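You operate a simulated robot arm through the tools that you are given. There is no shell and no other tool.

The job below is to be done with a simulated two-armed robot. You get a single attempt, and the scene is never put back.

JOB
Take the grey strap pad and leave it on the top of the tilt board. Then take the 15 mm blue shim from the top of the drying stand and put it on the amber board. Then open the pads drawer, put the yellow sanding block from the inside of the pads drawer on the top of the mixing bench, then shut the drawer. Then press the bench meter key three times. Then take the cap off the grey water bottle and lay it down on the top of the banding bench. Then fetch the 6 mm shim from the top of the banding bench and stand it on the top of the store counter. Then take the yellow seal on the top of the test bench and put it away on the top of the coupling bench. Then pull the dowels drawer open. Keep to this order. Set down upright: blue shim, shim.

It is judged by the outcome, as a careful person would: the job done as asked, and still so three seconds after it is handed in. It fails if anything else is knocked over, pushed out of place, dropped, spilled or broken. A push-on lid holds only when it is set on centred and level and pressed home; a screw cap is set on level and turned clockwise until tight.

ROBOT AND FRAMES
Two 7-joint arms with two-finger parallel grippers on one trunk, on a base that drives. Base frame: it is fixed to the floor where the robot stands at the start and does not move with it; the origin is under the middle of the robot, x ahead of it, y to its left, z up. Readings come in mm, degrees, newtons and seconds.
The left shoulder is at the start at [-92, 119, 825], the right one opposite. With the tool pointing down near the work surface each hand reaches from about 100 to 540 mm from the robot's upright axis, wherever it stands, measured 20 degrees to its own side. Places, roughly: amber board [-5000, -1250, 750]; bench meter key [-5400, -2200, 900]; blue shim [-4500, -500, 750]; dowels drawer [-5500, -1900, 700]; grey strap pad [-3500, -1000, 1000]; grey water bottle [-8000, -5750, 750]; pads drawer [-5500, -1900, 600]; shim [-8250, -6000, 750]; top of the coupling bench [-800, -9900, 900]; top of the mixing bench [-3600, -2900, 900]; top of the store counter [-6200, -9100, 900]; top of the tilt board [-1900, -300, 700]; yellow sanding block [-5500, -2000, 500]; yellow seal (7x7x2 cm) [-6000, -3000, 900]. Payload 3.43 kg a hand.
Tool frame (each hand has its own): the origin (TCP) lies between the finger pads and is the grasp point; the fingertips stand 30 mm ahead of it; z points along the fingers, y is the line along which they close. The gripper opens to 94 mm. The fingers are 28 mm wide and 10 mm thick; the gripper's body (50 by 96 mm) begins 55 mm behind the TCP.
Orientation is that of the tool frame in the base frame, as [roll, pitch, yaw] about the fixed x, y, z axes, in that order (R = Rz(yaw) Ry(pitch) Rx(roll)). With the fingers straight down and closing along the base's y, the tool's x points along the base's -x, its y along +y and its z along -z.

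CONTROLS
- The arms move only by the tool play_rows. It takes "left_increments", "right_increments" or both (then of equal length, played together; a hand with none holds still); each is a list of rows, each an object of numbers (a shift or turn left out is 0, a gripper value left out holds the last): "x", "y", "z": the shift along the tool's x, y, z in mm; "rx", "ry", "rz": the turn, a rotation vector about the tool's x, y, z in degrees. In form: [{"x": .., "y": .., "z": .., "rx": .., "ry": .., "rz": ..}, ...]. A call has 1 to 20 rows; each row is the pose to reach, as a shift and turn from the pose commanded when the call began, along the tool's axes at that moment. "left_jaw" and "right_jaw" are, for a hand that has rows, the gripper command, from -1 (shut) to 1 (fully open), values between in proportion, set as the call begins (left out, the last holds). Each row takes 0.2 s and may step no farther than 50 mm and 8.6 degrees from the row before; otherwise, or with a gripper value out of range, the whole call is refused. Where a pose cannot be reached the arm comes as near as it can. A force on the tool above 40 N (or 10 N above the force at the start of the call, whichever is more), or a blocked arm, ends the call early, and 0.2 s more pass. The fingers move at their own pace (about 153 mm/s each) and stop on an object; they squeeze with about 38 N. The grip force told is the motor's: it shows also when the fingers shut on nothing. Time passes only in rows, and 0.2 s behind the last, so rows that repeat a pose let the fingers close. The reply holds the time, the measured pose of the TCP, the force on the tool along the base axes, the opening and the grip force, in the units named above and with some noise, with the torque about the TCP (base axes, N m) and any sound that the robot's microphone picked up.
- Cameras (640 x 400 px; columns grow to the right, rows downward): "scene" is now at [46, -1.8, 1555]; the picture's right is [-0.02, -1.00, 0.00], its down [-0.55, 0.01, -0.84] and it looks along [0.84, -0.02, -0.55] (base axes); focal length 253 px, centre (320, 200). "left" rides on the left gripper at [76, -14, -102] in its tool frame; the picture's right is [0.18, 0.98, 0.00], its down [-0.75, 0.14, -0.64] and it looks along [-0.63, 0.12, 0.77] (tool axes); focal length 243 px, centre (320, 200). "right" rides on the right gripper at [76, 14, -102] in its tool frame; the picture's right is [-0.18, 0.98, 0.00], its down [-0.75, -0.14, -0.64] and it looks along [-0.63, -0.12, 0.77] (tool axes); focal length 243 px, centre (320, 200). There is no depth. A picture from a camera that has moved, and an enlarged one, comes with that camera's place and axes in the base frame and with its lens.
- capture(camera): a new picture of that camera. No time passes.
- lift_body(by): slides the trunk up (or, below 0, down) by that many mm; the arms and the scene camera ride with it, the base frame stays. It gives what a move gives, with no picture.
- base_move(legs): drives the robot by 1 to 6 legs, each [ahead, left, turn to the left] in mm, mm and degrees, along the robot's own axes; the way and the turn of a leg run together, so that a leg with both is an arc; at most 1500 mm and 180 degrees a leg. The arms and the cameras ride along, it lands a little off, and it stops where it bumps. It gives what a move gives.
- turn_head(pan, tilt): turns the head with the scene camera to pan (to the left, within 143 degrees either way) and tilt (down, from -29 to 69), counted from straight ahead of the robot. It gives what a move gives.
- zoom(camera, box): a new picture of the part [left, top, right, bottom] of that camera's present view, enlarged. No time passes.
- finish_job(): hands the job in; it is judged then, once.

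Places have to be worked out from the pictures, the camera data and where the tool is seen. Open the grippers and draw the arms clear of the work before you hand the job in, unless the task says otherwise.

The tools are called after "Emit:" by a JSON object that holds its "api" and its "payload". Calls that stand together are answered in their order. play_rows: Moves the arms, as the interface text tells. Its arguments: {"type":"object","properties":{"left_increments":{"type":"array","items":{"type":"object","properties":{"x":{"type":"number"},"y":{"type":"number"},"z":{"type":"number"},"rx":{"type":"number"},"ry":{"type":"number"},"rz":{"type":"number"}}}},"left_jaw":{"type":"number"},"right_increments":{"type":"array","items":{"type":"object","properties":{"x":{"type":"number"},"y":{"type":"number"},"z":{"type":"number"},"rx":{"type":"number"},"ry":{"type":"number"},"rz":{"type":"number"}}}},"right_jaw":{"type":"number"}},"required":[]} The other tools are called the same way: lift_body (by) slides the trunk up or down; base_move (legs) drives the base; turn_head (pan, tilt) turns the head that bears the scene camera; capture (camera) takes a picture; zoom (camera, box) takes an enlarged picture of a part of a camera's view; finish_job () hands the job in.

At the start:

```text
clock: 0.0
left_tool_pos: [338.6, 130.6, 1103.4]
left_ee_rot: [179.9, 0.0, -180.0]
left_force: [-0.2, 0.3, -0.8]
left_ft_torque: [0.0, 0.02, 0.0]
left_grip_width: 94.1
left_grasp_force: 0.1
right_tool_pos: [342.9, -122.5, 1103.4]
right_ee_rot: [-180.0, 0.0, 179.9]
right_force: [0.4, 1.1, -0.3]
right_ft_torque: [0.02, -0.01, 0.0]
right_grip_width: 94.1
right_grasp_force: 0.0
trunk travel left (down, up): [-250.0, 85.0]
robot x, y, heading: [-0.8, -5.2, -0.2]
head pan, tilt: [-1.4, 33.3]
```

scene: 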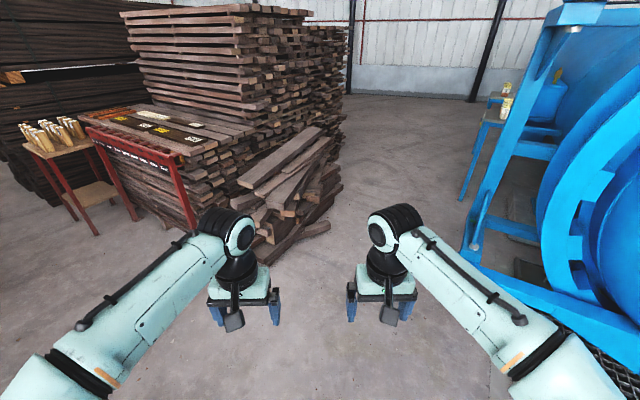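
right: 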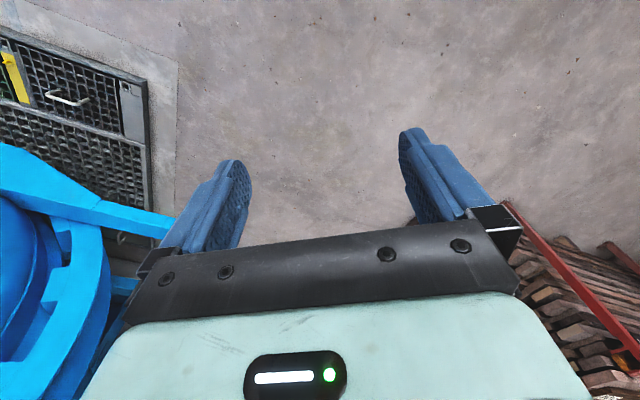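
left: 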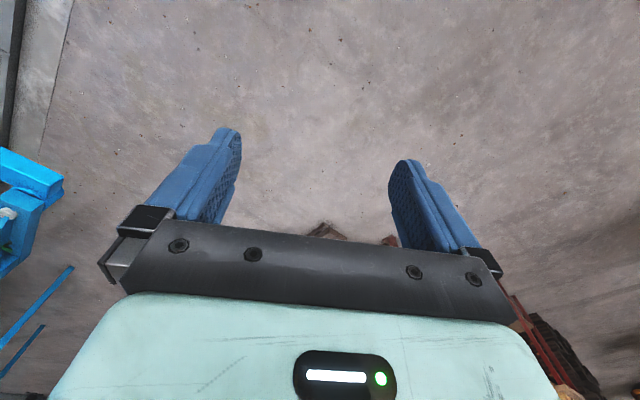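

I start by looking around: the places lie behind the robot, so I turn the head to both sides to see the way there.

Emit:
{"api": "turn_head", "payload": {"pan": 140, "tilt": 20}}

Emit:
{"api": "capture", "payload": {"camera": "scene"}}

Emit:
{"api": "turn_head", "payload": {"pan": -140, "tilt": 20}}

Emit:
{"api": "capture", "payload": {"camera": "scene"}}

Emit:
{"api": "turn_head", "payload": {"pan": -80, "tilt": 20}}

Emit:
{"api": "capture", "payload": {"camera": "scene"}}

```text
clock: 2.2
left_tool_pos: [338.9, 131.1, 1103.1]
left_ee_rot: [180.0, 0.1, 180.0]
left_force: [0.0, 0.1, -0.6]
left_ft_torque: [-0.02, 0.01, 0.0]
left_grip_width: 94.1
left_grasp_force: 0.0
right_tool_pos: [342.2, -122.0, 1104.1]
right_ee_rot: [179.9, 0.0, -180.0]
right_force: [-0.5, -0.2, -0.1]
right_ft_torque: [0.01, -0.01, 0.01]
right_grip_width: 93.6
right_grasp_force: 0.1
trunk travel left (down, up): [-250.0, 85.0]
robot x, y, heading: [-3.1, 1.2, -0.2]
head pan, tilt: [140.0, 20.0]
```

```text
taken
camera scene: at [-114.2, 60.2, 1576.2], right [0.64, 0.77, 0.0], down [0.26, -0.22, -0.94], along [-0.72, 0.6, -0.34], focal length 253 px, centre (320, 200)
```

scene: 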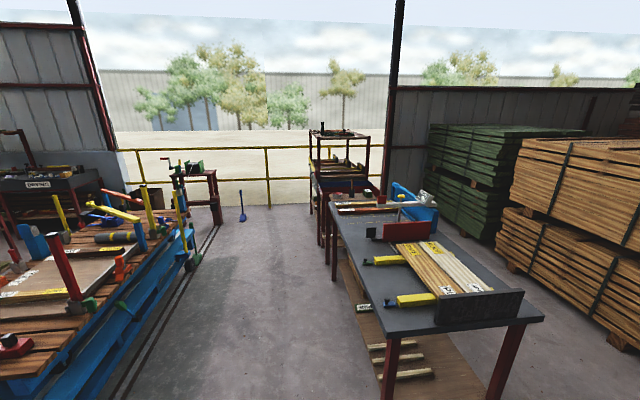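

```text
clock: 6.1
left_tool_pos: [338.5, 128.7, 1102.8]
left_ee_rot: [-180.0, 0.1, 179.9]
left_force: [-0.3, -0.7, -0.1]
left_ft_torque: [0.01, 0.0, 0.0]
left_grip_width: 94.0
left_grasp_force: 0.1
right_tool_pos: [342.4, -122.3, 1103.5]
right_ee_rot: [179.9, 0.0, 179.9]
right_force: [-0.5, 0.8, -1.5]
right_ft_torque: [0.0, 0.01, 0.0]
right_grip_width: 93.8
right_grasp_force: 0.0
trunk travel left (down, up): [-250.0, 85.0]
robot x, y, heading: [-3.2, -2.3, 0.0]
head pan, tilt: [-140.0, 20.0]
```

```text
taken
camera scene: at [-114.2, -59.6, 1576.2], right [-0.64, 0.77, 0.0], down [0.26, 0.22, -0.94], along [-0.72, -0.6, -0.34], focal length 253 px, centre (320, 200)
```

scene: 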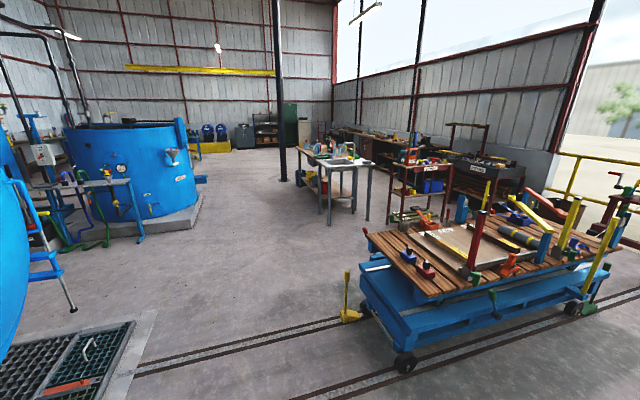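

```text
clock: 7.4
left_tool_pos: [339.3, 130.5, 1102.0]
left_ee_rot: [179.9, 0.0, 179.9]
left_force: [0.3, 0.2, -0.2]
left_ft_torque: [0.0, -0.01, -0.01]
left_grip_width: 93.9
left_grasp_force: 0.2
right_tool_pos: [342.7, -123.3, 1103.4]
right_ee_rot: [-180.0, 0.1, 180.0]
right_force: [-0.4, 0.3, -0.2]
right_ft_torque: [-0.01, 0.01, 0.0]
right_grip_width: 94.0
right_grasp_force: 0.1
trunk travel left (down, up): [-250.0, 85.0]
robot x, y, heading: [-0.1, -1.1, -0.0]
head pan, tilt: [-80.0, 20.0]
```

```text
taken
camera scene: at [-26.9, -91.4, 1576.2], right [-0.98, -0.17, 0.0], down [-0.06, 0.34, -0.94], along [0.16, -0.93, -0.34], focal length 253 px, centre (320, 200)
```

scene: 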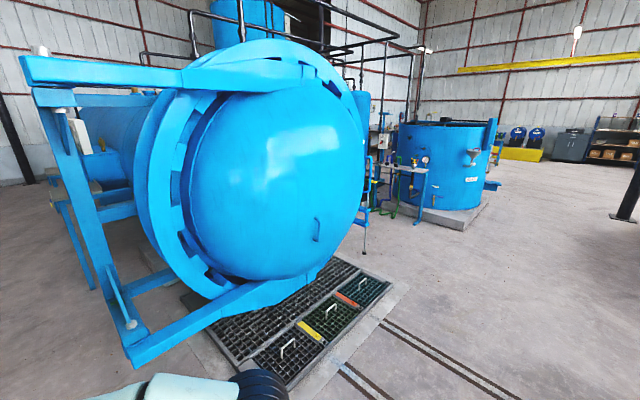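

I turn the head back toward the work area and zoom in on the parts of the scene.

Emit:
{"api": "turn_head", "payload": {"pan": -140, "tilt": 20}}

Emit:
{"api": "zoom", "payload": {"camera": "scene", "box": [340, 100, 640, 290]}}

Emit:
{"api": "zoom", "payload": {"camera": "scene", "box": [380, 110, 540, 210]}}

Emit:
{"api": "zoom", "payload": {"camera": "scene", "box": [200, 90, 380, 220]}}

```text
clock: 8.7
left_tool_pos: [339.0, 130.4, 1102.6]
left_ee_rot: [-179.9, 0.1, -180.0]
left_force: [0.7, -0.6, 0.0]
left_ft_torque: [-0.02, -0.01, 0.01]
left_grip_width: 94.1
left_grasp_force: 0.1
right_tool_pos: [342.1, -122.2, 1103.9]
right_ee_rot: [180.0, -0.1, 180.0]
right_force: [-0.3, -0.5, -0.1]
right_ft_torque: [0.01, -0.02, 0.02]
right_grip_width: 94.2
right_grasp_force: 0.1
trunk travel left (down, up): [-250.0, 85.0]
robot x, y, heading: [-0.1, -1.3, 0.2]
head pan, tilt: [-140.0, 20.0]
```

```text
2.11 times, centred on (490, 195) of scene
camera zoom: at [-114.2, -59.6, 1576.2], right [-0.64, 0.77, 0.0], down [0.26, 0.22, -0.94], along [-0.72, -0.6, -0.34], focal length 533 px, centre (-38, 210)
```

zoom: 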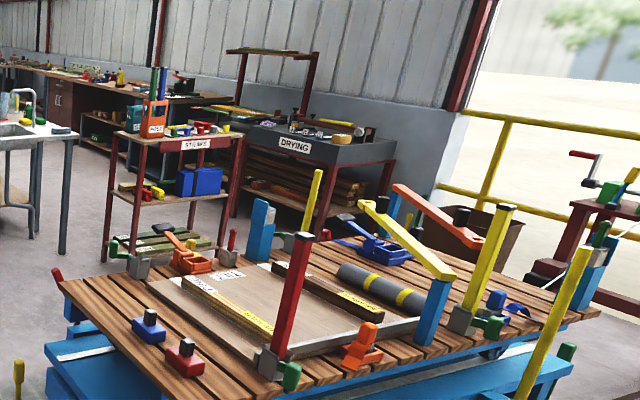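

```text
4.00 times, centred on (460, 160) of scene
camera zoom: at [-114.2, -59.6, 1576.2], right [-0.64, 0.77, 0.0], down [0.26, 0.22, -0.94], along [-0.72, -0.6, -0.34], focal length 1013 px, centre (-240, 360)
```

zoom: 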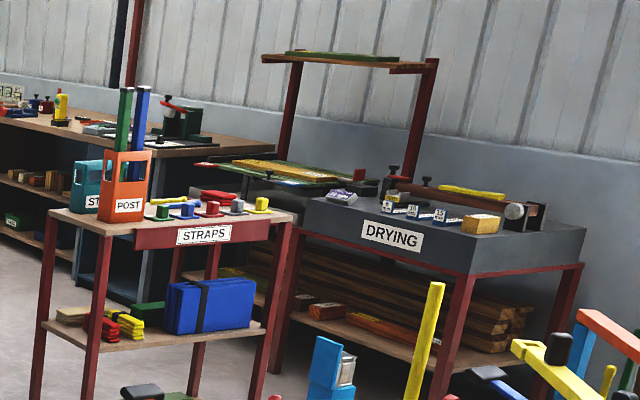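

```text
3.08 times, centred on (290, 155) of scene
camera zoom: at [-114.2, -59.6, 1576.2], right [-0.64, 0.77, 0.0], down [0.26, 0.22, -0.94], along [-0.72, -0.6, -0.34], focal length 780 px, centre (412, 338)
```

zoom: 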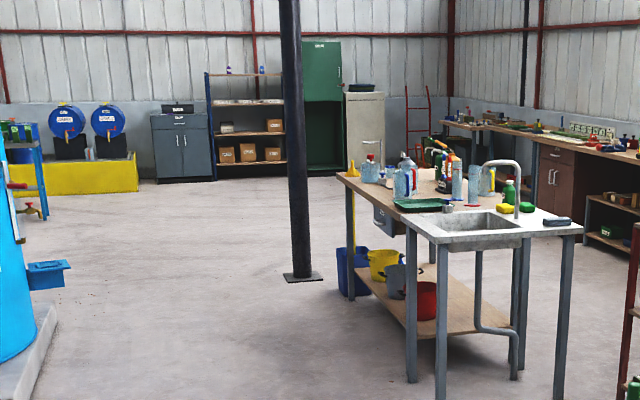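

The STRAPS stand with small pads, the DRYING stand, and the tilt-board cart are visible. I drive round the cart's corner into the aisle, facing toward [-900, -1400], then look again.

Emit:
{"api": "base_move", "payload": {"legs": [[0, 0, -123], [1450, 0, 0]]}}

Emit:
{"api": "turn_head", "payload": {"pan": -60, "tilt": 20}}

Emit:
{"api": "capture", "payload": {"camera": "scene"}}

Emit:
{"api": "turn_head", "payload": {"pan": -10, "tilt": 20}}

Emit:
{"api": "capture", "payload": {"camera": "scene"}}

```text
clock: 21.0
left_tool_pos: [-838.2, -1568.3, 1103.5]
left_ee_rot: [-180.0, 0.0, 58.3]
left_force: [0.0, -0.3, 0.9]
left_ft_torque: [0.02, -0.01, 0.01]
left_grip_width: 94.0
left_grasp_force: 0.1
right_tool_pos: [-1055.5, -1438.1, 1103.5]
right_ee_rot: [-179.9, 0.1, 58.3]
right_force: [0.2, 0.3, 0.8]
right_ft_torque: [-0.02, 0.03, -0.02]
right_grip_width: 94.2
right_grasp_force: 0.0
trunk travel left (down, up): [-250.0, 85.0]
robot x, y, heading: [-770.9, -1210.6, -121.6]
head pan, tilt: [-140.0, 20.0]
```

```text
clock: 22.5
left_tool_pos: [-839.1, -1568.9, 1103.7]
left_ee_rot: [-180.0, 0.1, 58.3]
left_force: [0.7, 0.8, -0.7]
left_ft_torque: [-0.01, -0.01, -0.02]
left_grip_width: 94.0
left_grasp_force: 0.0
right_tool_pos: [-1055.6, -1437.9, 1103.7]
right_ee_rot: [179.9, 0.0, 58.3]
right_force: [0.4, -0.3, 0.3]
right_ft_torque: [0.01, 0.03, 0.01]
right_grip_width: 94.0
right_grasp_force: 0.0
trunk travel left (down, up): [-250.0, 85.0]
robot x, y, heading: [-769.0, -1212.0, -121.3]
head pan, tilt: [-60.0, 20.0]
```

```text
taken
camera scene: at [-839.9, -1170.9, 1576.2], right [0.03, 1.0, 0.0], down [0.34, -0.01, -0.94], along [-0.94, 0.03, -0.34], focal length 253 px, centre (320, 200)
```

scene: 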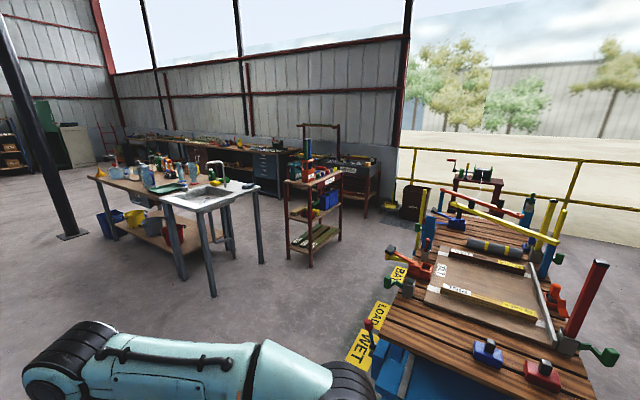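

```text
clock: 23.7
left_tool_pos: [-837.8, -1569.0, 1102.3]
left_ee_rot: [179.9, 0.0, 58.3]
left_force: [0.1, 1.5, -0.5]
left_ft_torque: [0.01, 0.02, 0.01]
left_grip_width: 94.2
left_grasp_force: 0.0
right_tool_pos: [-1054.9, -1436.9, 1102.7]
right_ee_rot: [-179.9, 0.0, 58.3]
right_force: [0.1, -0.6, 0.2]
right_ft_torque: [-0.03, -0.02, -0.02]
right_grip_width: 93.9
right_grasp_force: 0.1
trunk travel left (down, up): [-250.0, 85.0]
robot x, y, heading: [-769.4, -1210.0, -122.2]
head pan, tilt: [-10.0, 20.0]
```

```text
taken
camera scene: at [-808.8, -1243.2, 1576.2], right [-0.75, 0.67, 0.0], down [0.23, 0.26, -0.94], along [-0.63, -0.7, -0.34], focal length 253 px, centre (320, 200)
```

scene: 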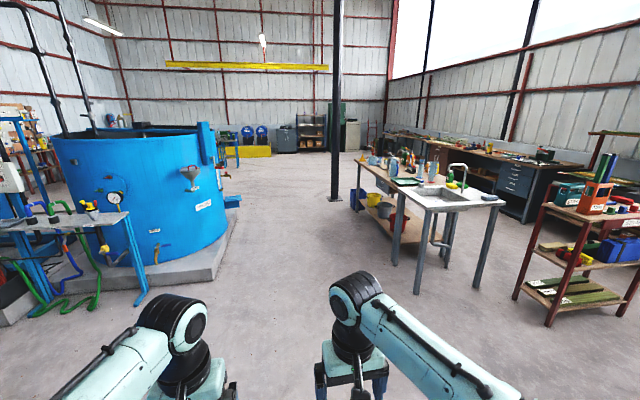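

I zoom in on the STRAPS stand and the cart from here to understand the layout and the tilt board.

Emit:
{"api": "turn_head", "payload": {"pan": -60, "tilt": 25}}

Emit:
{"api": "zoom", "payload": {"camera": "scene", "box": [270, 100, 390, 250]}}

Emit:
{"api": "zoom", "payload": {"camera": "scene", "box": [360, 130, 640, 400]}}

Emit:
{"api": "zoom", "payload": {"camera": "scene", "box": [80, 80, 320, 250]}}

```text
clock: 24.9
left_tool_pos: [-838.2, -1568.9, 1103.0]
left_ee_rot: [-180.0, 0.1, 58.4]
left_force: [-0.7, -0.2, 0.7]
left_ft_torque: [0.04, -0.01, -0.01]
left_grip_width: 93.9
left_grasp_force: 0.1
right_tool_pos: [-1055.4, -1438.4, 1104.1]
right_ee_rot: [179.9, 0.0, 58.2]
right_force: [-0.1, 0.7, -0.1]
right_ft_torque: [-0.03, 0.01, -0.02]
right_grip_width: 93.9
right_grasp_force: 0.1
trunk travel left (down, up): [-250.0, 85.0]
robot x, y, heading: [-773.4, -1212.1, -121.5]
head pan, tilt: [-60.0, 25.0]
```

```text
2.67 times, centred on (330, 175) of scene
camera zoom: at [-838.9, -1171.1, 1568.1], right [0.03, 1.0, 0.0], down [0.42, -0.01, -0.91], along [-0.91, 0.03, -0.42], focal length 676 px, centre (293, 267)
```

zoom: 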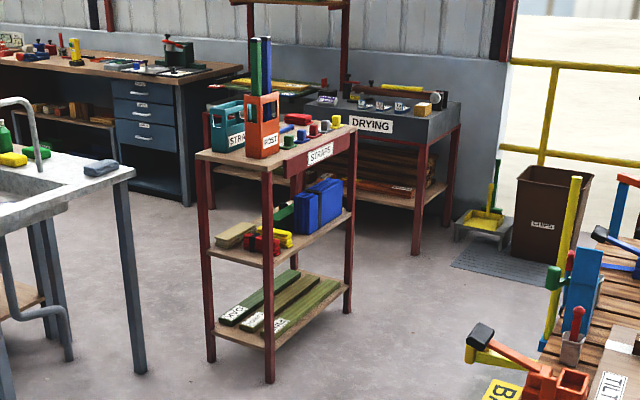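

```text
1.48 times, centred on (500, 265) of scene
camera zoom: at [-838.9, -1171.1, 1568.1], right [0.03, 1.0, 0.0], down [0.42, -0.01, -0.91], along [-0.91, 0.03, -0.42], focal length 375 px, centre (53, 104)
```

zoom: 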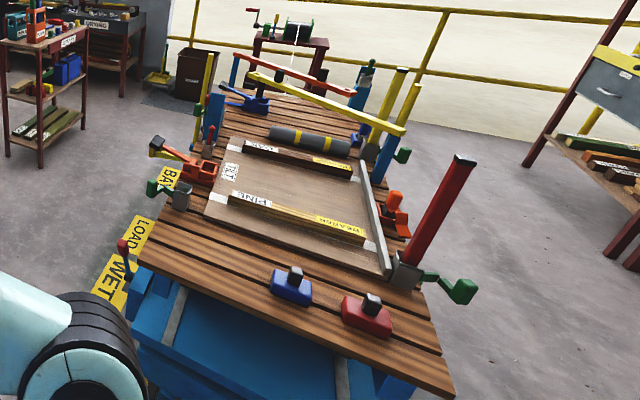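

```text
2.35 times, centred on (200, 165) of scene
camera zoom: at [-838.9, -1171.1, 1568.1], right [0.03, 1.0, 0.0], down [0.42, -0.01, -0.91], along [-0.91, 0.03, -0.42], focal length 596 px, centre (602, 282)
```

zoom: 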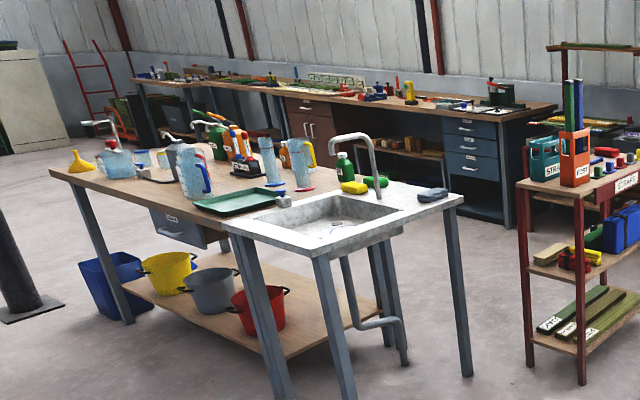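

Everything is laid out on a grid turned by about 149°, and the robot now looks straight along its cross direction. I go ahead 650 mm into the lane between cart and stands, then slide right toward the STRAPS stand.

Emit:
{"api": "base_move", "payload": {"legs": [[650, 0, 0], [0, -1300, 0]]}}

Emit:
{"api": "turn_head", "payload": {"pan": -45, "tilt": 25}}

Emit:
{"api": "capture", "payload": {"camera": "scene"}}

Emit:
{"api": "zoom", "payload": {"camera": "scene", "box": [220, 100, 420, 250]}}

Emit:
{"api": "turn_head", "payload": {"pan": -110, "tilt": 30}}

Emit:
{"api": "capture", "payload": {"camera": "scene"}}

```text
clock: 39.7
left_tool_pos: [-2288.6, -1423.3, 1103.0]
left_ee_rot: [-179.9, 0.0, 58.0]
left_force: [0.8, 0.5, -0.3]
left_ft_torque: [0.06, 0.0, -0.02]
left_grip_width: 93.6
left_grasp_force: 0.1
right_tool_pos: [-2504.8, -1291.1, 1102.9]
right_ee_rot: [180.0, 0.0, 58.1]
right_force: [-0.4, -0.5, -0.4]
right_ft_torque: [0.03, -0.02, 0.0]
right_grip_width: 93.9
right_grasp_force: 0.1
trunk travel left (down, up): [-250.0, 85.0]
robot x, y, heading: [-2222.2, -1063.4, -122.2]
head pan, tilt: [-60.0, 25.0]
```

```text
clock: 40.5
left_tool_pos: [-2288.1, -1424.0, 1102.8]
left_ee_rot: [-180.0, 0.0, 58.1]
left_force: [-0.6, 0.0, 0.1]
left_ft_torque: [-0.02, -0.02, 0.0]
left_grip_width: 93.8
left_grasp_force: 0.1
right_tool_pos: [-2505.2, -1291.1, 1103.7]
right_ee_rot: [180.0, 0.0, 58.0]
right_force: [1.5, 0.1, 0.2]
right_ft_torque: [-0.02, 0.02, -0.01]
right_grip_width: 93.9
right_grasp_force: 0.2
trunk travel left (down, up): [-250.0, 85.0]
robot x, y, heading: [-2218.2, -1064.6, -121.7]
head pan, tilt: [-45.0, 25.0]
```

```text
taken
camera scene: at [-2285.3, -1049.4, 1568.1], right [-0.22, 0.97, 0.0], down [0.41, 0.09, -0.91], along [-0.88, -0.2, -0.42], focal length 253 px, centre (320, 200)
```

scene: 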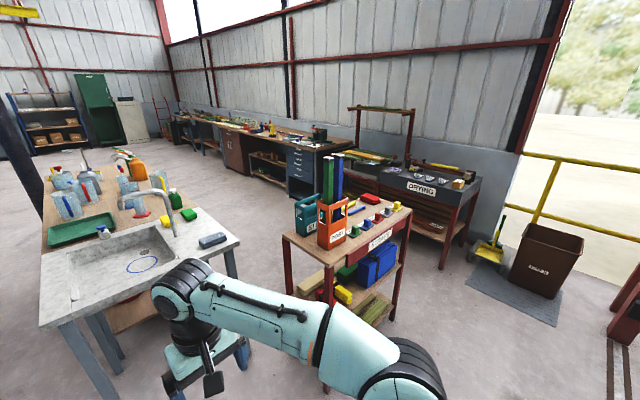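

```text
2.67 times, centred on (320, 175) of scene
camera zoom: at [-2285.3, -1049.4, 1568.1], right [-0.22, 0.97, 0.0], down [0.41, 0.09, -0.91], along [-0.88, -0.2, -0.42], focal length 676 px, centre (320, 267)
```

zoom: 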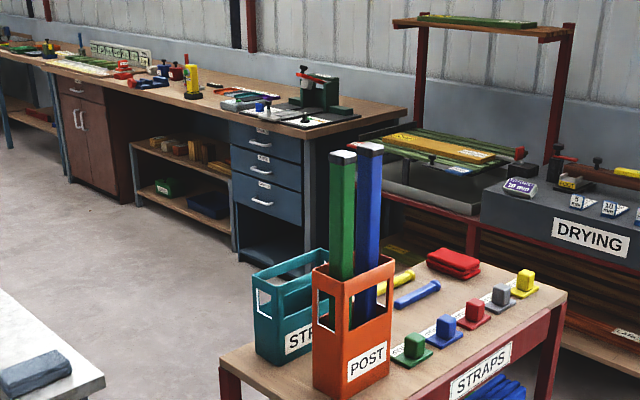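

```text
clock: 41.9
left_tool_pos: [-2288.7, -1422.6, 1103.2]
left_ee_rot: [-180.0, 0.0, 58.0]
left_force: [-0.1, -0.3, 0.7]
left_ft_torque: [-0.01, 0.01, -0.01]
left_grip_width: 93.9
left_grasp_force: 0.1
right_tool_pos: [-2505.0, -1292.4, 1104.3]
right_ee_rot: [-179.9, -0.1, 58.0]
right_force: [-0.2, -0.4, 0.1]
right_ft_torque: [0.0, 0.02, -0.02]
right_grip_width: 94.3
right_grasp_force: 0.1
trunk travel left (down, up): [-250.0, 85.0]
robot x, y, heading: [-2219.3, -1065.9, -122.0]
head pan, tilt: [-110.0, 30.0]
```

```text
taken
camera scene: at [-2251.3, -957.6, 1560.1], right [0.79, 0.62, 0.0], down [0.31, -0.39, -0.87], along [-0.53, 0.68, -0.5], focal length 253 px, centre (320, 200)
```

scene: 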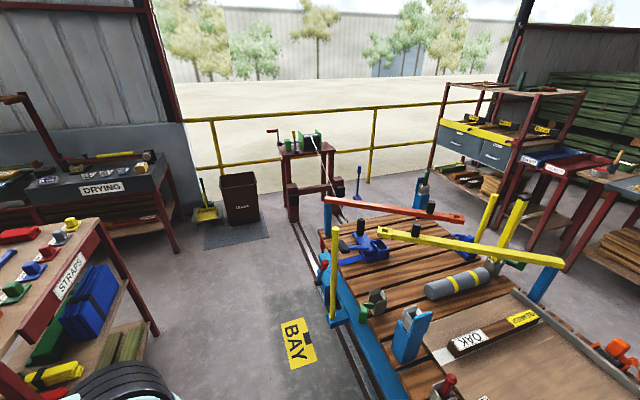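

The grey pad (fourth in the row) sits near [-3509, -963, ~958]. I draw the left arm in a little, slide right ~990 mm and then look again before closing in.

Emit:
{"api": "play_rows", "payload": {"left_increments": [{"x": 45}, {"x": 90}]}}

Emit:
{"api": "base_move", "payload": {"legs": [[0, -990, 0]]}}

Emit:
{"api": "turn_head", "payload": {"pan": -10, "tilt": 45}}

Emit:
{"api": "capture", "payload": {"camera": "scene"}}

Emit:
{"api": "capture", "payload": {"camera": "right"}}

```text
clock: 42.5
left_tool_pos: [-2239.1, -1348.3, 1101.1]
left_ee_rot: [179.9, 0.0, 58.0]
left_force: [-0.7, 0.3, -0.1]
left_ft_torque: [-0.01, 0.01, 0.04]
left_grip_width: 94.1
left_grasp_force: 0.0
right_tool_pos: [-2504.9, -1289.9, 1103.9]
right_ee_rot: [-180.0, 0.1, 57.9]
right_force: [0.6, 0.2, -0.2]
right_ft_torque: [-0.04, -0.03, 0.04]
right_grip_width: 93.9
right_grasp_force: 0.0
trunk travel left (down, up): [-250.0, 85.0]
robot x, y, heading: [-2216.3, -1063.5, -122.1]
head pan, tilt: [-110.0, 30.0]
```

```text
clock: 51.6
left_tool_pos: [-3091.7, -822.7, 1102.0]
left_ee_rot: [-180.0, 0.0, 59.1]
left_force: [0.4, 0.1, 0.1]
left_ft_torque: [-0.01, -0.01, 0.01]
left_grip_width: 94.1
left_grasp_force: 0.0
right_tool_pos: [-3359.1, -772.2, 1104.3]
right_ee_rot: [-180.0, 0.0, 59.1]
right_force: [-0.1, -0.9, 0.1]
right_ft_torque: [0.0, 0.03, 0.07]
right_grip_width: 93.9
right_grasp_force: 0.1
trunk travel left (down, up): [-250.0, 85.0]
robot x, y, heading: [-3079.5, -538.6, -121.1]
head pan, tilt: [-110.0, 30.0]
```

```text
clock: 53.4
left_tool_pos: [-3092.3, -823.4, 1100.2]
left_ee_rot: [179.9, 0.0, 59.1]
left_force: [-0.7, 0.4, 0.0]
left_ft_torque: [0.0, 0.01, 0.02]
left_grip_width: 93.7
left_grasp_force: 0.2
right_tool_pos: [-3358.4, -771.6, 1102.2]
right_ee_rot: [-180.0, 0.0, 59.1]
right_force: [0.0, -0.6, -0.2]
right_ft_torque: [0.0, 0.02, 0.0]
right_grip_width: 94.1
right_grasp_force: 0.0
trunk travel left (down, up): [-250.0, 85.0]
robot x, y, heading: [-3075.4, -542.0, -121.1]
head pan, tilt: [-10.0, 45.0]
```

```text
taken
camera scene: at [-3107.6, -565.1, 1537.5], right [-0.76, 0.66, 0.0], down [0.46, 0.53, -0.71], along [-0.46, -0.53, -0.71], focal length 253 px, centre (320, 200)
```

scene: 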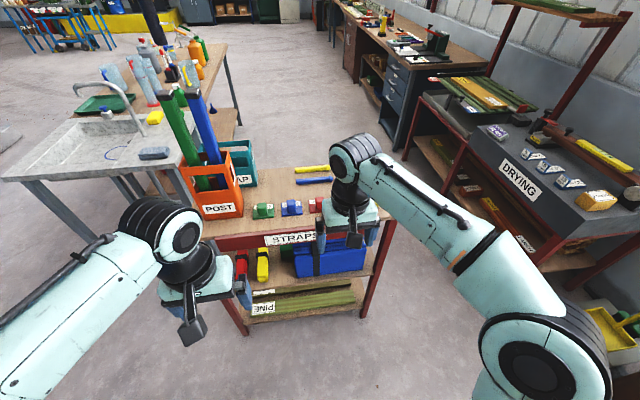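

```text
taken
camera right: at [-3307.7, -712.7, 1205.7], right [0.75, -0.66, 0.0], down [-0.51, -0.57, 0.64], along [-0.43, -0.48, -0.77], focal length 243 px, centre (320, 200)
```

right: 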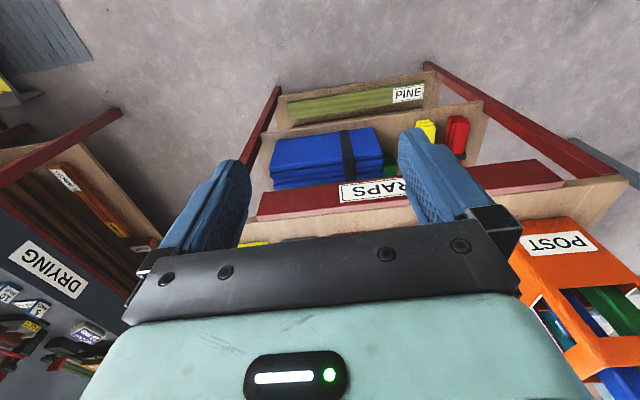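

The right arm hides the grey pad in the scene view; I shift that arm aside to the right to see it.

Emit:
{"api": "play_rows", "payload": {"right_increments": [{"y": -45, "x": 20}, {"y": -90, "x": 40}, {"y": -135, "x": 60}, {"y": -180, "x": 80}]}}

Emit:
{"api": "capture", "payload": {"camera": "scene"}}

Emit:
{"api": "zoom", "payload": {"camera": "scene", "box": [190, 150, 410, 290]}}

```text
clock: 54.4
left_tool_pos: [-3092.3, -822.6, 1101.8]
left_ee_rot: [180.0, -0.1, 59.2]
left_force: [0.2, 0.1, -0.3]
left_ft_torque: [-0.04, 0.01, 0.0]
left_grip_width: 94.3
left_grasp_force: 0.0
right_tool_pos: [-3475.2, -609.4, 1101.2]
right_ee_rot: [179.8, 0.0, 59.1]
right_force: [0.0, 0.9, -0.3]
right_ft_torque: [-0.04, 0.02, -0.05]
right_grip_width: 93.9
right_grasp_force: 0.0
trunk travel left (down, up): [-250.0, 85.0]
robot x, y, heading: [-3078.9, -544.9, -120.9]
head pan, tilt: [-10.0, 45.0]
```

```text
taken
camera scene: at [-3107.7, -564.1, 1537.5], right [-0.76, 0.65, 0.0], down [0.46, 0.53, -0.71], along [-0.46, -0.53, -0.71], focal length 253 px, centre (320, 200)
```

scene: 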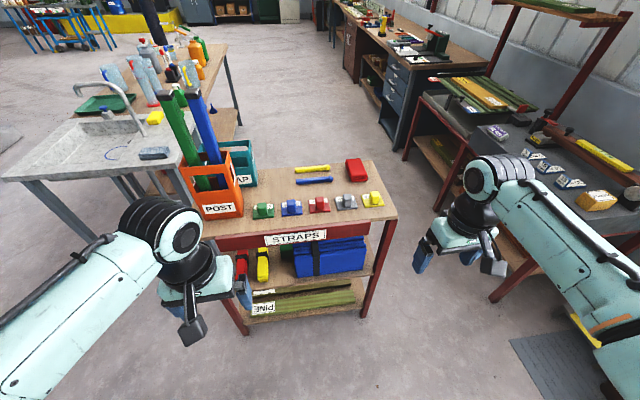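

```text
2.86 times, centred on (300, 220) of scene
camera zoom: at [-3107.7, -564.1, 1537.5], right [-0.76, 0.65, 0.0], down [0.46, 0.53, -0.71], along [-0.46, -0.53, -0.71], focal length 724 px, centre (377, 143)
```

zoom: 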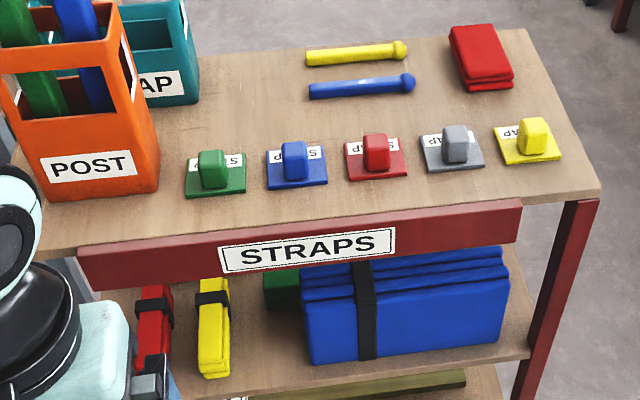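

The grey knob triangulates to about [-3570, -955, 925], ~610 mm ahead and 212 mm right of the robot. I move 150 mm ahead to bring it into reach.

Emit:
{"api": "base_move", "payload": {"legs": [[150, 0, 0]]}}

Emit:
{"api": "zoom", "payload": {"camera": "scene", "box": [190, 200, 410, 340]}}

Emit:
{"api": "capture", "payload": {"camera": "right"}}

```text
clock: 55.8
left_tool_pos: [-3170.0, -955.2, 1101.3]
left_ee_rot: [-180.0, 0.1, 59.5]
left_force: [0.8, 0.7, -0.1]
left_ft_torque: [0.0, -0.02, -0.04]
left_grip_width: 93.8
left_grasp_force: 0.1
right_tool_pos: [-3555.6, -745.7, 1103.1]
right_ee_rot: [179.9, 0.1, 59.4]
right_force: [0.9, -0.8, -0.3]
right_ft_torque: [0.05, -0.01, 0.0]
right_grip_width: 94.1
right_grasp_force: 0.1
trunk travel left (down, up): [-250.0, 85.0]
robot x, y, heading: [-3156.1, -673.6, -120.6]
head pan, tilt: [-10.0, 45.0]
```

```text
2.86 times, centred on (300, 270) of scene
camera zoom: at [-3186.5, -698.3, 1537.5], right [-0.76, 0.65, 0.0], down [0.46, 0.54, -0.71], along [-0.46, -0.54, -0.71], focal length 724 px, centre (377, 0)
```

zoom: 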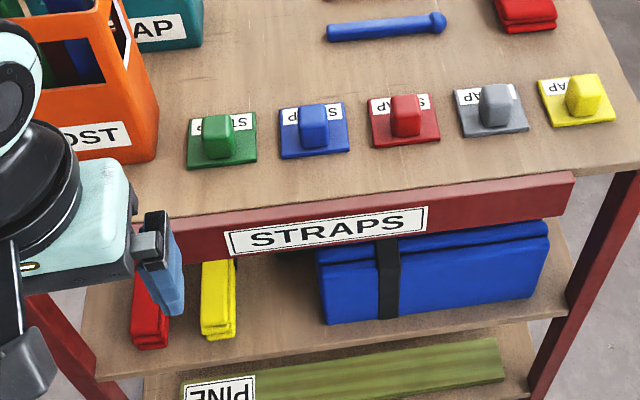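

```text
taken
camera right: at [-3503.6, -686.1, 1204.6], right [0.75, -0.66, 0.0], down [-0.51, -0.58, 0.64], along [-0.42, -0.48, -0.77], focal length 243 px, centre (320, 200)
```

right: 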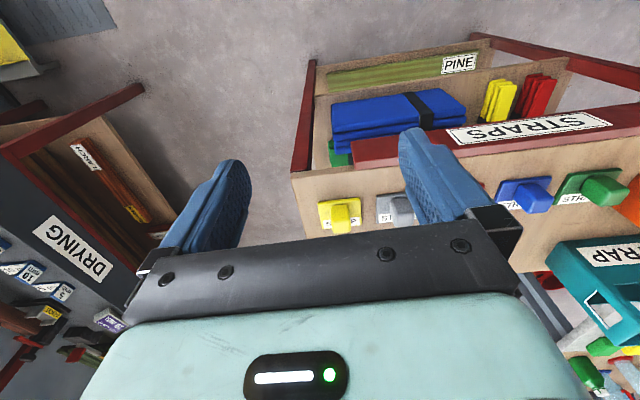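

Both cameras agree: grey knob at about [-3576, -956, 925]. I move the right hand over it with TCP at z≈1010 and the jaw partly closed, then look.

Emit:
{"api": "play_rows", "payload": {"right_increments": [{"x": -45, "y": 22}, {"x": -90, "y": 44}, {"x": -135, "y": 66}, {"x": -180, "y": 86}, {"x": -190, "y": 89, "z": 45}, {"x": -190, "y": 89, "z": 90}, {"x": -190, "y": 89, "z": 90}], "right_jaw": 0.3}}

Emit:
{"api": "capture", "payload": {"camera": "scene"}}

Emit:
{"api": "capture", "payload": {"camera": "right"}}

```text
clock: 57.4
left_tool_pos: [-3169.0, -955.6, 1102.1]
left_ee_rot: [-180.0, 0.1, 59.3]
left_force: [-0.5, -0.2, -0.4]
left_ft_torque: [0.01, 0.04, 0.02]
left_grip_width: 94.0
left_grasp_force: 0.1
right_tool_pos: [-3574.7, -956.3, 1009.4]
right_ee_rot: [180.0, 0.1, 59.4]
right_force: [-1.1, 1.1, -0.2]
right_ft_torque: [-0.01, 0.0, -0.03]
right_grip_width: 61.1
right_grasp_force: 0.1
trunk travel left (down, up): [-250.0, 85.0]
robot x, y, heading: [-3159.1, -674.5, -120.4]
head pan, tilt: [-10.0, 45.0]
```

```text
taken
camera scene: at [-3186.0, -697.4, 1537.5], right [-0.76, 0.65, 0.0], down [0.46, 0.54, -0.71], along [-0.46, -0.54, -0.71], focal length 253 px, centre (320, 200)
```

scene: 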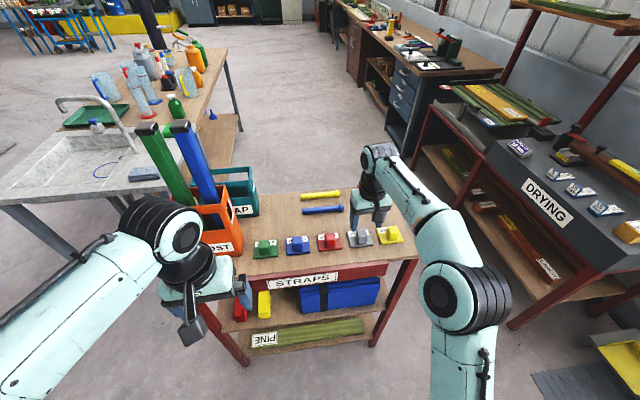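

```text
taken
camera right: at [-3524.7, -896.4, 1112.6], right [0.75, -0.66, 0.0], down [-0.51, -0.58, 0.64], along [-0.42, -0.48, -0.77], focal length 243 px, centre (320, 200)
```

right: 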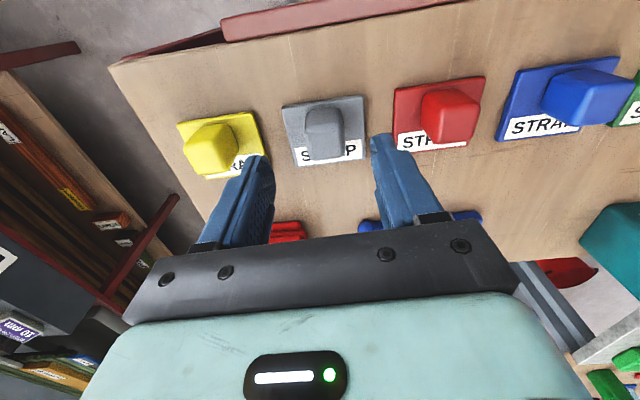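

The knob is centred laterally and ~10 mm further ahead than the TCP. I correct and descend to TCP z≈940, then check.

Emit:
{"api": "play_rows", "payload": {"right_increments": [{"x": -10, "y": -1, "z": 0}, {"x": -10, "y": -1, "z": 40}, {"x": -10, "y": -1, "z": 69}, {"x": -10, "y": -1, "z": 69}]}}

Emit:
{"api": "capture", "payload": {"camera": "right"}}

Emit:
{"api": "zoom", "payload": {"camera": "scene", "box": [300, 160, 440, 260]}}

```text
clock: 58.4
left_tool_pos: [-3169.2, -956.6, 1101.8]
left_ee_rot: [180.0, 0.0, 59.5]
left_force: [-0.3, 0.4, 0.4]
left_ft_torque: [-0.02, -0.03, -0.01]
left_grip_width: 94.0
left_grasp_force: 0.0
right_tool_pos: [-3581.9, -962.7, 943.0]
right_ee_rot: [-180.0, 0.0, 59.4]
right_force: [0.0, -0.9, -0.8]
right_ft_torque: [0.03, 0.0, 0.01]
right_grip_width: 61.0
right_grasp_force: 0.0
trunk travel left (down, up): [-250.0, 85.0]
robot x, y, heading: [-3158.4, -673.2, -120.6]
head pan, tilt: [-10.0, 45.0]
```

```text
taken
camera right: at [-3531.9, -904.4, 1043.8], right [0.75, -0.66, 0.0], down [-0.51, -0.58, 0.64], along [-0.42, -0.48, -0.77], focal length 243 px, centre (320, 200)
```

right: 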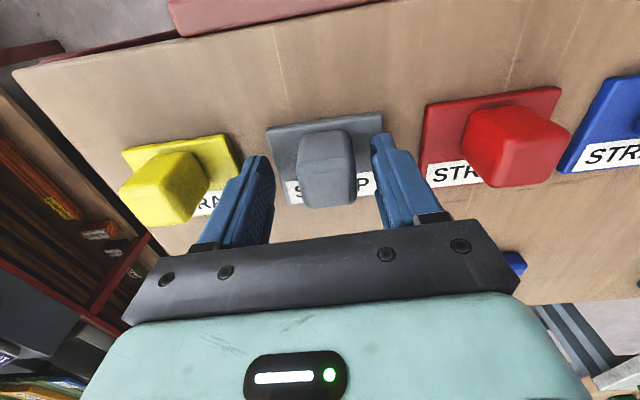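

```text
4.00 times, centred on (370, 210) of scene
camera zoom: at [-3186.1, -697.5, 1537.5], right [-0.76, 0.65, 0.0], down [0.46, 0.54, -0.71], along [-0.46, -0.54, -0.71], focal length 1013 px, centre (120, 160)
```

zoom: 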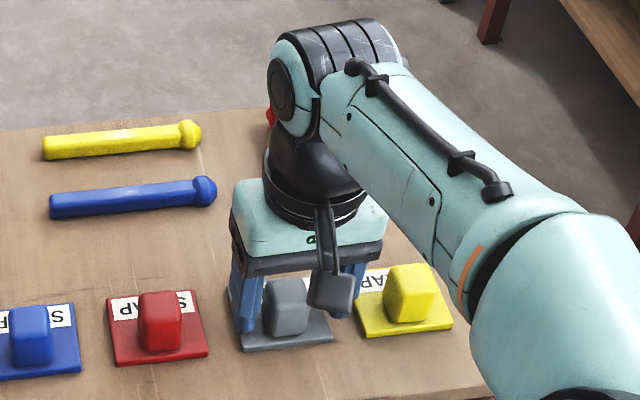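

The knob is between the fingers, slightly to the robot-left; re-triangulation puts its middle near z 905. I shift 4 mm, descend another 22 mm and check for contact.

Emit:
{"api": "play_rows", "payload": {"right_increments": [{"y": 4, "z": 10}, {"y": 4, "z": 22}, {"y": 4, "z": 22}]}}

Emit:
{"api": "capture", "payload": {"camera": "right"}}

Emit:
{"api": "zoom", "payload": {"camera": "scene", "box": [330, 180, 430, 260]}}

```text
clock: 58.9
left_tool_pos: [-3169.3, -955.9, 1100.5]
left_ee_rot: [180.0, 0.1, 59.3]
left_force: [-0.8, 0.7, 0.3]
left_ft_torque: [0.02, 0.0, 0.03]
left_grip_width: 94.1
left_grasp_force: 0.1
right_tool_pos: [-3581.0, -965.3, 936.9]
right_ee_rot: [179.9, 1.1, 59.2]
right_force: [1.8, 4.6, 14.3]
right_ft_torque: [0.26, -0.26, 0.04]
right_grip_width: 61.2
right_grasp_force: 0.1
trunk travel left (down, up): [-250.0, 85.0]
robot x, y, heading: [-3155.6, -677.5, -120.5]
head pan, tilt: [-10.0, 45.0]
stopped in row 2 (right hand): the force on the tool passed its limit at 49 N (the readings are from after the stop); the commanded pose is now the measured one
```

```text
taken
camera right: at [-3529.5, -905.1, 1038.7], right [0.75, -0.66, 0.0], down [-0.5, -0.56, 0.66], along [-0.43, -0.49, -0.75], focal length 243 px, centre (320, 200)
```

right: 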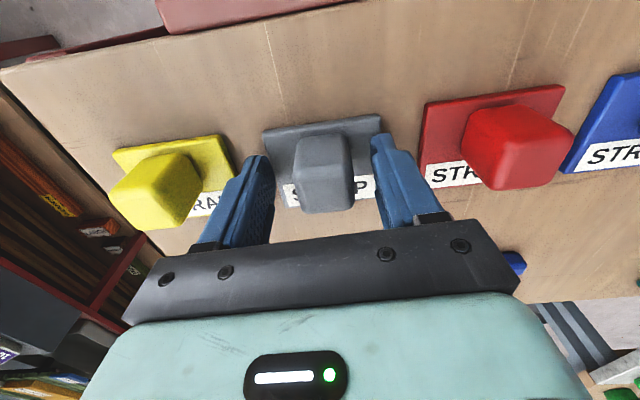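

```text
5.00 times, centred on (380, 220) of scene
camera zoom: at [-3185.6, -697.2, 1537.5], right [-0.76, 0.65, 0.0], down [0.46, 0.54, -0.71], along [-0.46, -0.54, -0.71], focal length 1267 px, centre (20, 100)
```

zoom: 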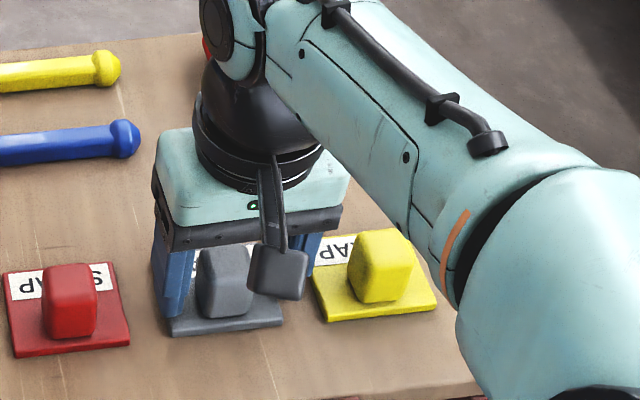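

Contact: the fingertips touch the base plate at z≈907. I rise 4 mm and close on the knob.

Emit:
{"api": "play_rows", "payload": {"right_increments": [{"z": -4, "ry": 0}, {"z": -4}]}}

Emit:
{"api": "play_rows", "payload": {"right_increments": [{"z": 0}, {"z": 0}, {"z": 0}, {"z": 0}], "right_jaw": -1}}

Emit:
{"api": "capture", "payload": {"camera": "right"}}

```text
clock: 59.5
left_tool_pos: [-3169.4, -956.6, 1102.3]
left_ee_rot: [-179.9, 0.0, 59.5]
left_force: [-0.6, 0.5, -1.0]
left_ft_torque: [0.01, 0.0, -0.01]
left_grip_width: 94.0
left_grasp_force: 0.0
right_tool_pos: [-3580.7, -966.6, 940.1]
right_ee_rot: [-179.8, 0.8, 59.2]
right_force: [-0.2, 0.3, 0.2]
right_ft_torque: [-0.03, -0.02, 0.02]
right_grip_width: 61.2
right_grasp_force: 0.1
trunk travel left (down, up): [-250.0, 85.0]
robot x, y, heading: [-3154.4, -671.3, -120.6]
head pan, tilt: [-10.0, 45.0]
```

```text
clock: 60.5
left_tool_pos: [-3168.9, -956.3, 1102.2]
left_ee_rot: [-180.0, 0.0, 59.4]
left_force: [0.9, 0.3, 0.4]
left_ft_torque: [0.01, -0.03, 0.03]
left_grip_width: 93.7
left_grasp_force: 0.0
right_tool_pos: [-3581.6, -966.4, 938.8]
right_ee_rot: [-179.8, 1.0, 59.2]
right_force: [0.2, -0.5, 0.1]
right_ft_torque: [0.02, -0.04, 0.0]
right_grip_width: 33.5
right_grasp_force: 38.2
trunk travel left (down, up): [-250.0, 85.0]
robot x, y, heading: [-3159.6, -673.1, -120.5]
head pan, tilt: [-10.0, 45.0]
```

```text
taken
camera right: at [-3530.6, -906.2, 1040.9], right [0.75, -0.66, 0.0], down [-0.5, -0.57, 0.65], along [-0.43, -0.49, -0.76], focal length 243 px, centre (320, 200)
```

right: 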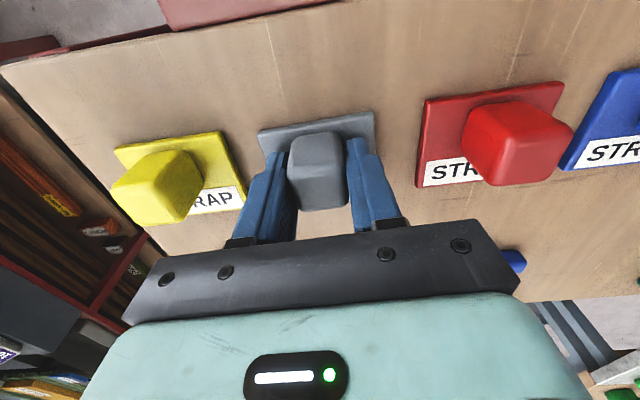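

Gripped at 33.5 mm. I lift straight up 120 mm and pull the hand back over my own side.

Emit:
{"api": "play_rows", "payload": {"right_increments": [{"z": -20}, {"z": -60}, {"z": -100}, {"z": -140}, {"z": -140, "x": 45}, {"z": -140, "x": 90}, {"z": -140, "x": 130}]}}

Emit:
{"api": "capture", "payload": {"camera": "scene"}}

Emit:
{"api": "capture", "payload": {"camera": "right"}}

```text
clock: 62.1
left_tool_pos: [-3168.5, -955.4, 1102.4]
left_ee_rot: [179.9, 0.1, 59.4]
left_force: [-0.8, 0.8, 0.1]
left_ft_torque: [-0.03, 0.02, 0.0]
left_grip_width: 94.1
left_grasp_force: 0.0
right_tool_pos: [-3517.4, -850.9, 1081.9]
right_ee_rot: [-179.8, 1.1, 59.2]
right_force: [0.1, -0.2, 0.3]
right_ft_torque: [0.0, -0.02, -0.01]
right_grip_width: 33.4
right_grasp_force: 38.0
trunk travel left (down, up): [-250.0, 85.0]
robot x, y, heading: [-3159.1, -673.9, -120.9]
head pan, tilt: [-10.0, 45.0]
```

```text
taken
camera scene: at [-3185.8, -696.1, 1537.5], right [-0.76, 0.65, 0.0], down [0.46, 0.54, -0.71], along [-0.46, -0.54, -0.71], focal length 253 px, centre (320, 200)
```

scene: 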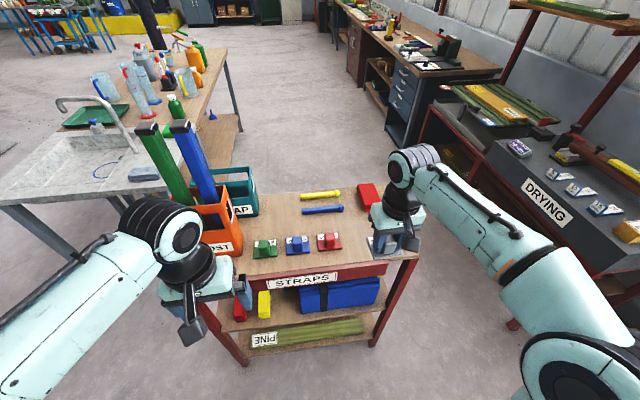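

```text
taken
camera right: at [-3465.3, -790.3, 1182.1], right [0.75, -0.66, 0.0], down [-0.5, -0.57, 0.66], along [-0.43, -0.49, -0.75], focal length 243 px, centre (320, 200)
```

right: 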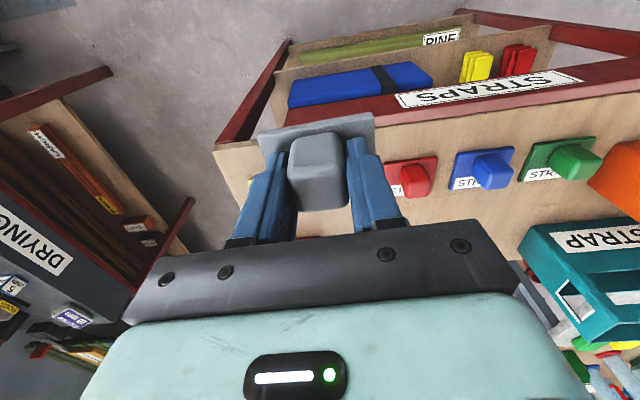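

The pad is held. I back out, slide left along the lane to opposite the tilt board and turn round to face the cart.

Emit:
{"api": "base_move", "payload": {"legs": [[-130, 0, 0], [0, 676, 0], [0, 0, 180]]}}

Emit:
{"api": "turn_head", "payload": {"pan": 0, "tilt": 40}}

Emit:
{"api": "capture", "payload": {"camera": "scene"}}

Emit:
{"api": "capture", "payload": {"camera": "right"}}

```text
clock: 76.7
left_tool_pos: [-2487.3, -625.5, 1102.2]
left_ee_rot: [-179.9, -0.1, -121.2]
left_force: [0.3, 0.1, -1.5]
left_ft_torque: [-0.03, 0.02, -0.01]
left_grip_width: 94.0
left_grasp_force: 0.1
right_tool_pos: [-2141.4, -733.2, 1080.4]
right_ee_rot: [-180.0, 1.0, -121.2]
right_force: [-0.6, 0.3, -1.0]
right_ft_torque: [-0.03, 0.02, -0.02]
right_grip_width: 33.3
right_grasp_force: 38.0
trunk travel left (down, up): [-250.0, 85.0]
robot x, y, heading: [-2504.4, -909.0, 58.7]
head pan, tilt: [-10.0, 45.0]
```

```text
clock: 77.4
left_tool_pos: [-2489.4, -625.4, 1101.7]
left_ee_rot: [180.0, 0.0, -121.2]
left_force: [-0.1, 0.0, 0.9]
left_ft_torque: [-0.03, -0.03, -0.01]
left_grip_width: 94.3
left_grasp_force: 0.1
right_tool_pos: [-2140.2, -732.7, 1081.2]
right_ee_rot: [-179.9, 1.0, -121.3]
right_force: [-0.5, -0.1, -0.9]
right_ft_torque: [-0.01, 0.01, 0.02]
right_grip_width: 33.2
right_grasp_force: 37.7
trunk travel left (down, up): [-250.0, 85.0]
robot x, y, heading: [-2505.3, -908.4, 58.8]
head pan, tilt: [0.0, 40.0]
```

```text
taken
camera scene: at [-2482.0, -872.4, 1544.8], right [0.86, -0.52, 0.0], down [-0.33, -0.55, -0.77], along [0.4, 0.65, -0.64], focal length 253 px, centre (320, 200)
```

scene: 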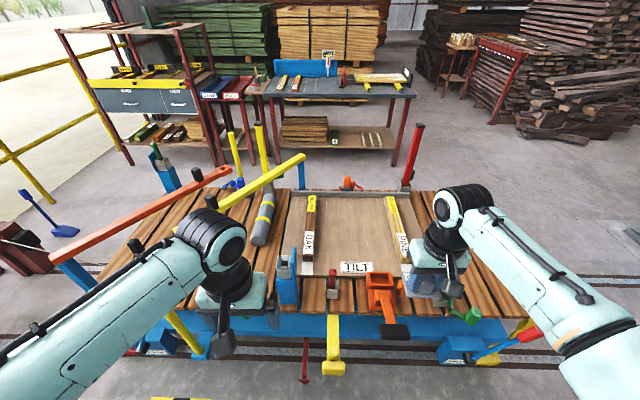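

```text
taken
camera right: at [-2194.4, -790.8, 1181.8], right [-0.74, 0.67, 0.0], down [0.51, 0.56, 0.65], along [0.44, 0.49, -0.76], focal length 243 px, centre (320, 200)
```

right: 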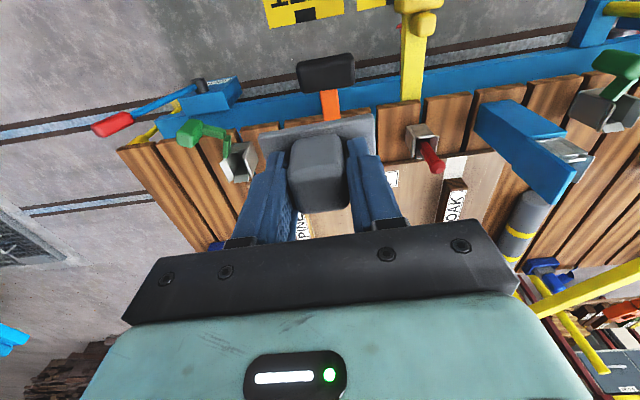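

The tilt board is straight ahead with free space between the OAK and PINE strips, ~635–720 mm ahead. I look down steeply to see what sticks out in front of the base.

Emit:
{"api": "turn_head", "payload": {"pan": 0, "tilt": 69}}

Emit:
{"api": "capture", "payload": {"camera": "scene"}}

Emit:
{"api": "turn_head", "payload": {"pan": 0, "tilt": 40}}

Emit:
{"api": "zoom", "payload": {"camera": "scene", "box": [270, 170, 440, 390]}}

```text
clock: 78.4
left_tool_pos: [-2487.9, -625.1, 1101.7]
left_ee_rot: [-180.0, 0.0, -121.3]
left_force: [0.1, 0.3, 1.2]
left_ft_torque: [0.0, -0.02, -0.01]
left_grip_width: 93.9
left_grasp_force: 0.0
right_tool_pos: [-2141.5, -733.0, 1080.0]
right_ee_rot: [-179.9, 1.0, -121.3]
right_force: [0.4, -0.1, -0.6]
right_ft_torque: [0.02, 0.02, 0.01]
right_grip_width: 33.5
right_grasp_force: 38.6
trunk travel left (down, up): [-250.0, 85.0]
robot x, y, heading: [-2504.2, -909.3, 58.5]
head pan, tilt: [0.0, 68.8]
```

```text
taken
camera scene: at [-2497.1, -897.1, 1508.7], right [0.86, -0.52, 0.0], down [-0.48, -0.8, -0.36], along [0.19, 0.31, -0.93], focal length 253 px, centre (320, 200)
```

scene: 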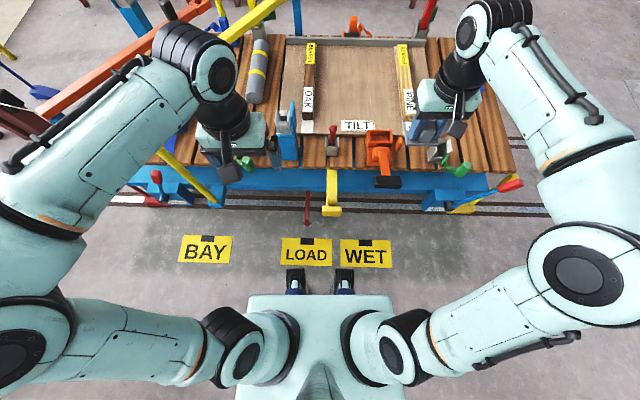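

```text
clock: 79.3
left_tool_pos: [-2488.7, -625.8, 1101.6]
left_ee_rot: [-180.0, 0.0, -121.2]
left_force: [0.1, -1.0, 0.1]
left_ft_torque: [0.0, -0.02, -0.01]
left_grip_width: 94.3
left_grasp_force: 0.0
right_tool_pos: [-2141.8, -732.6, 1081.1]
right_ee_rot: [-179.9, 1.0, -121.3]
right_force: [0.3, 0.2, -0.6]
right_ft_torque: [-0.01, 0.02, 0.0]
right_grip_width: 33.4
right_grasp_force: 38.5
trunk travel left (down, up): [-250.0, 85.0]
robot x, y, heading: [-2503.6, -907.6, 58.9]
head pan, tilt: [0.0, 40.0]
```

```text
1.82 times, centred on (355, 280) of scene
camera zoom: at [-2482.1, -872.3, 1544.7], right [0.86, -0.52, 0.0], down [-0.33, -0.55, -0.77], along [0.4, 0.65, -0.64], focal length 461 px, centre (256, 54)
```

zoom: 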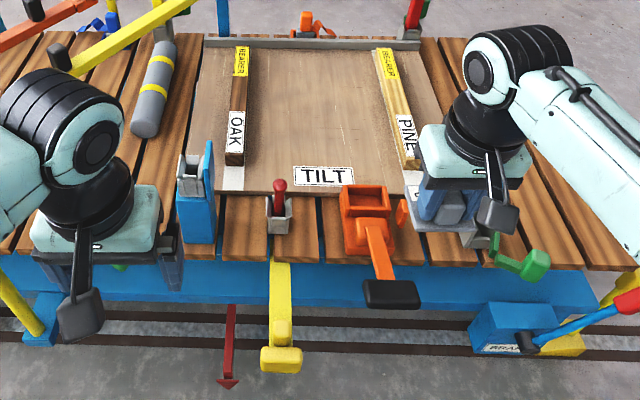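

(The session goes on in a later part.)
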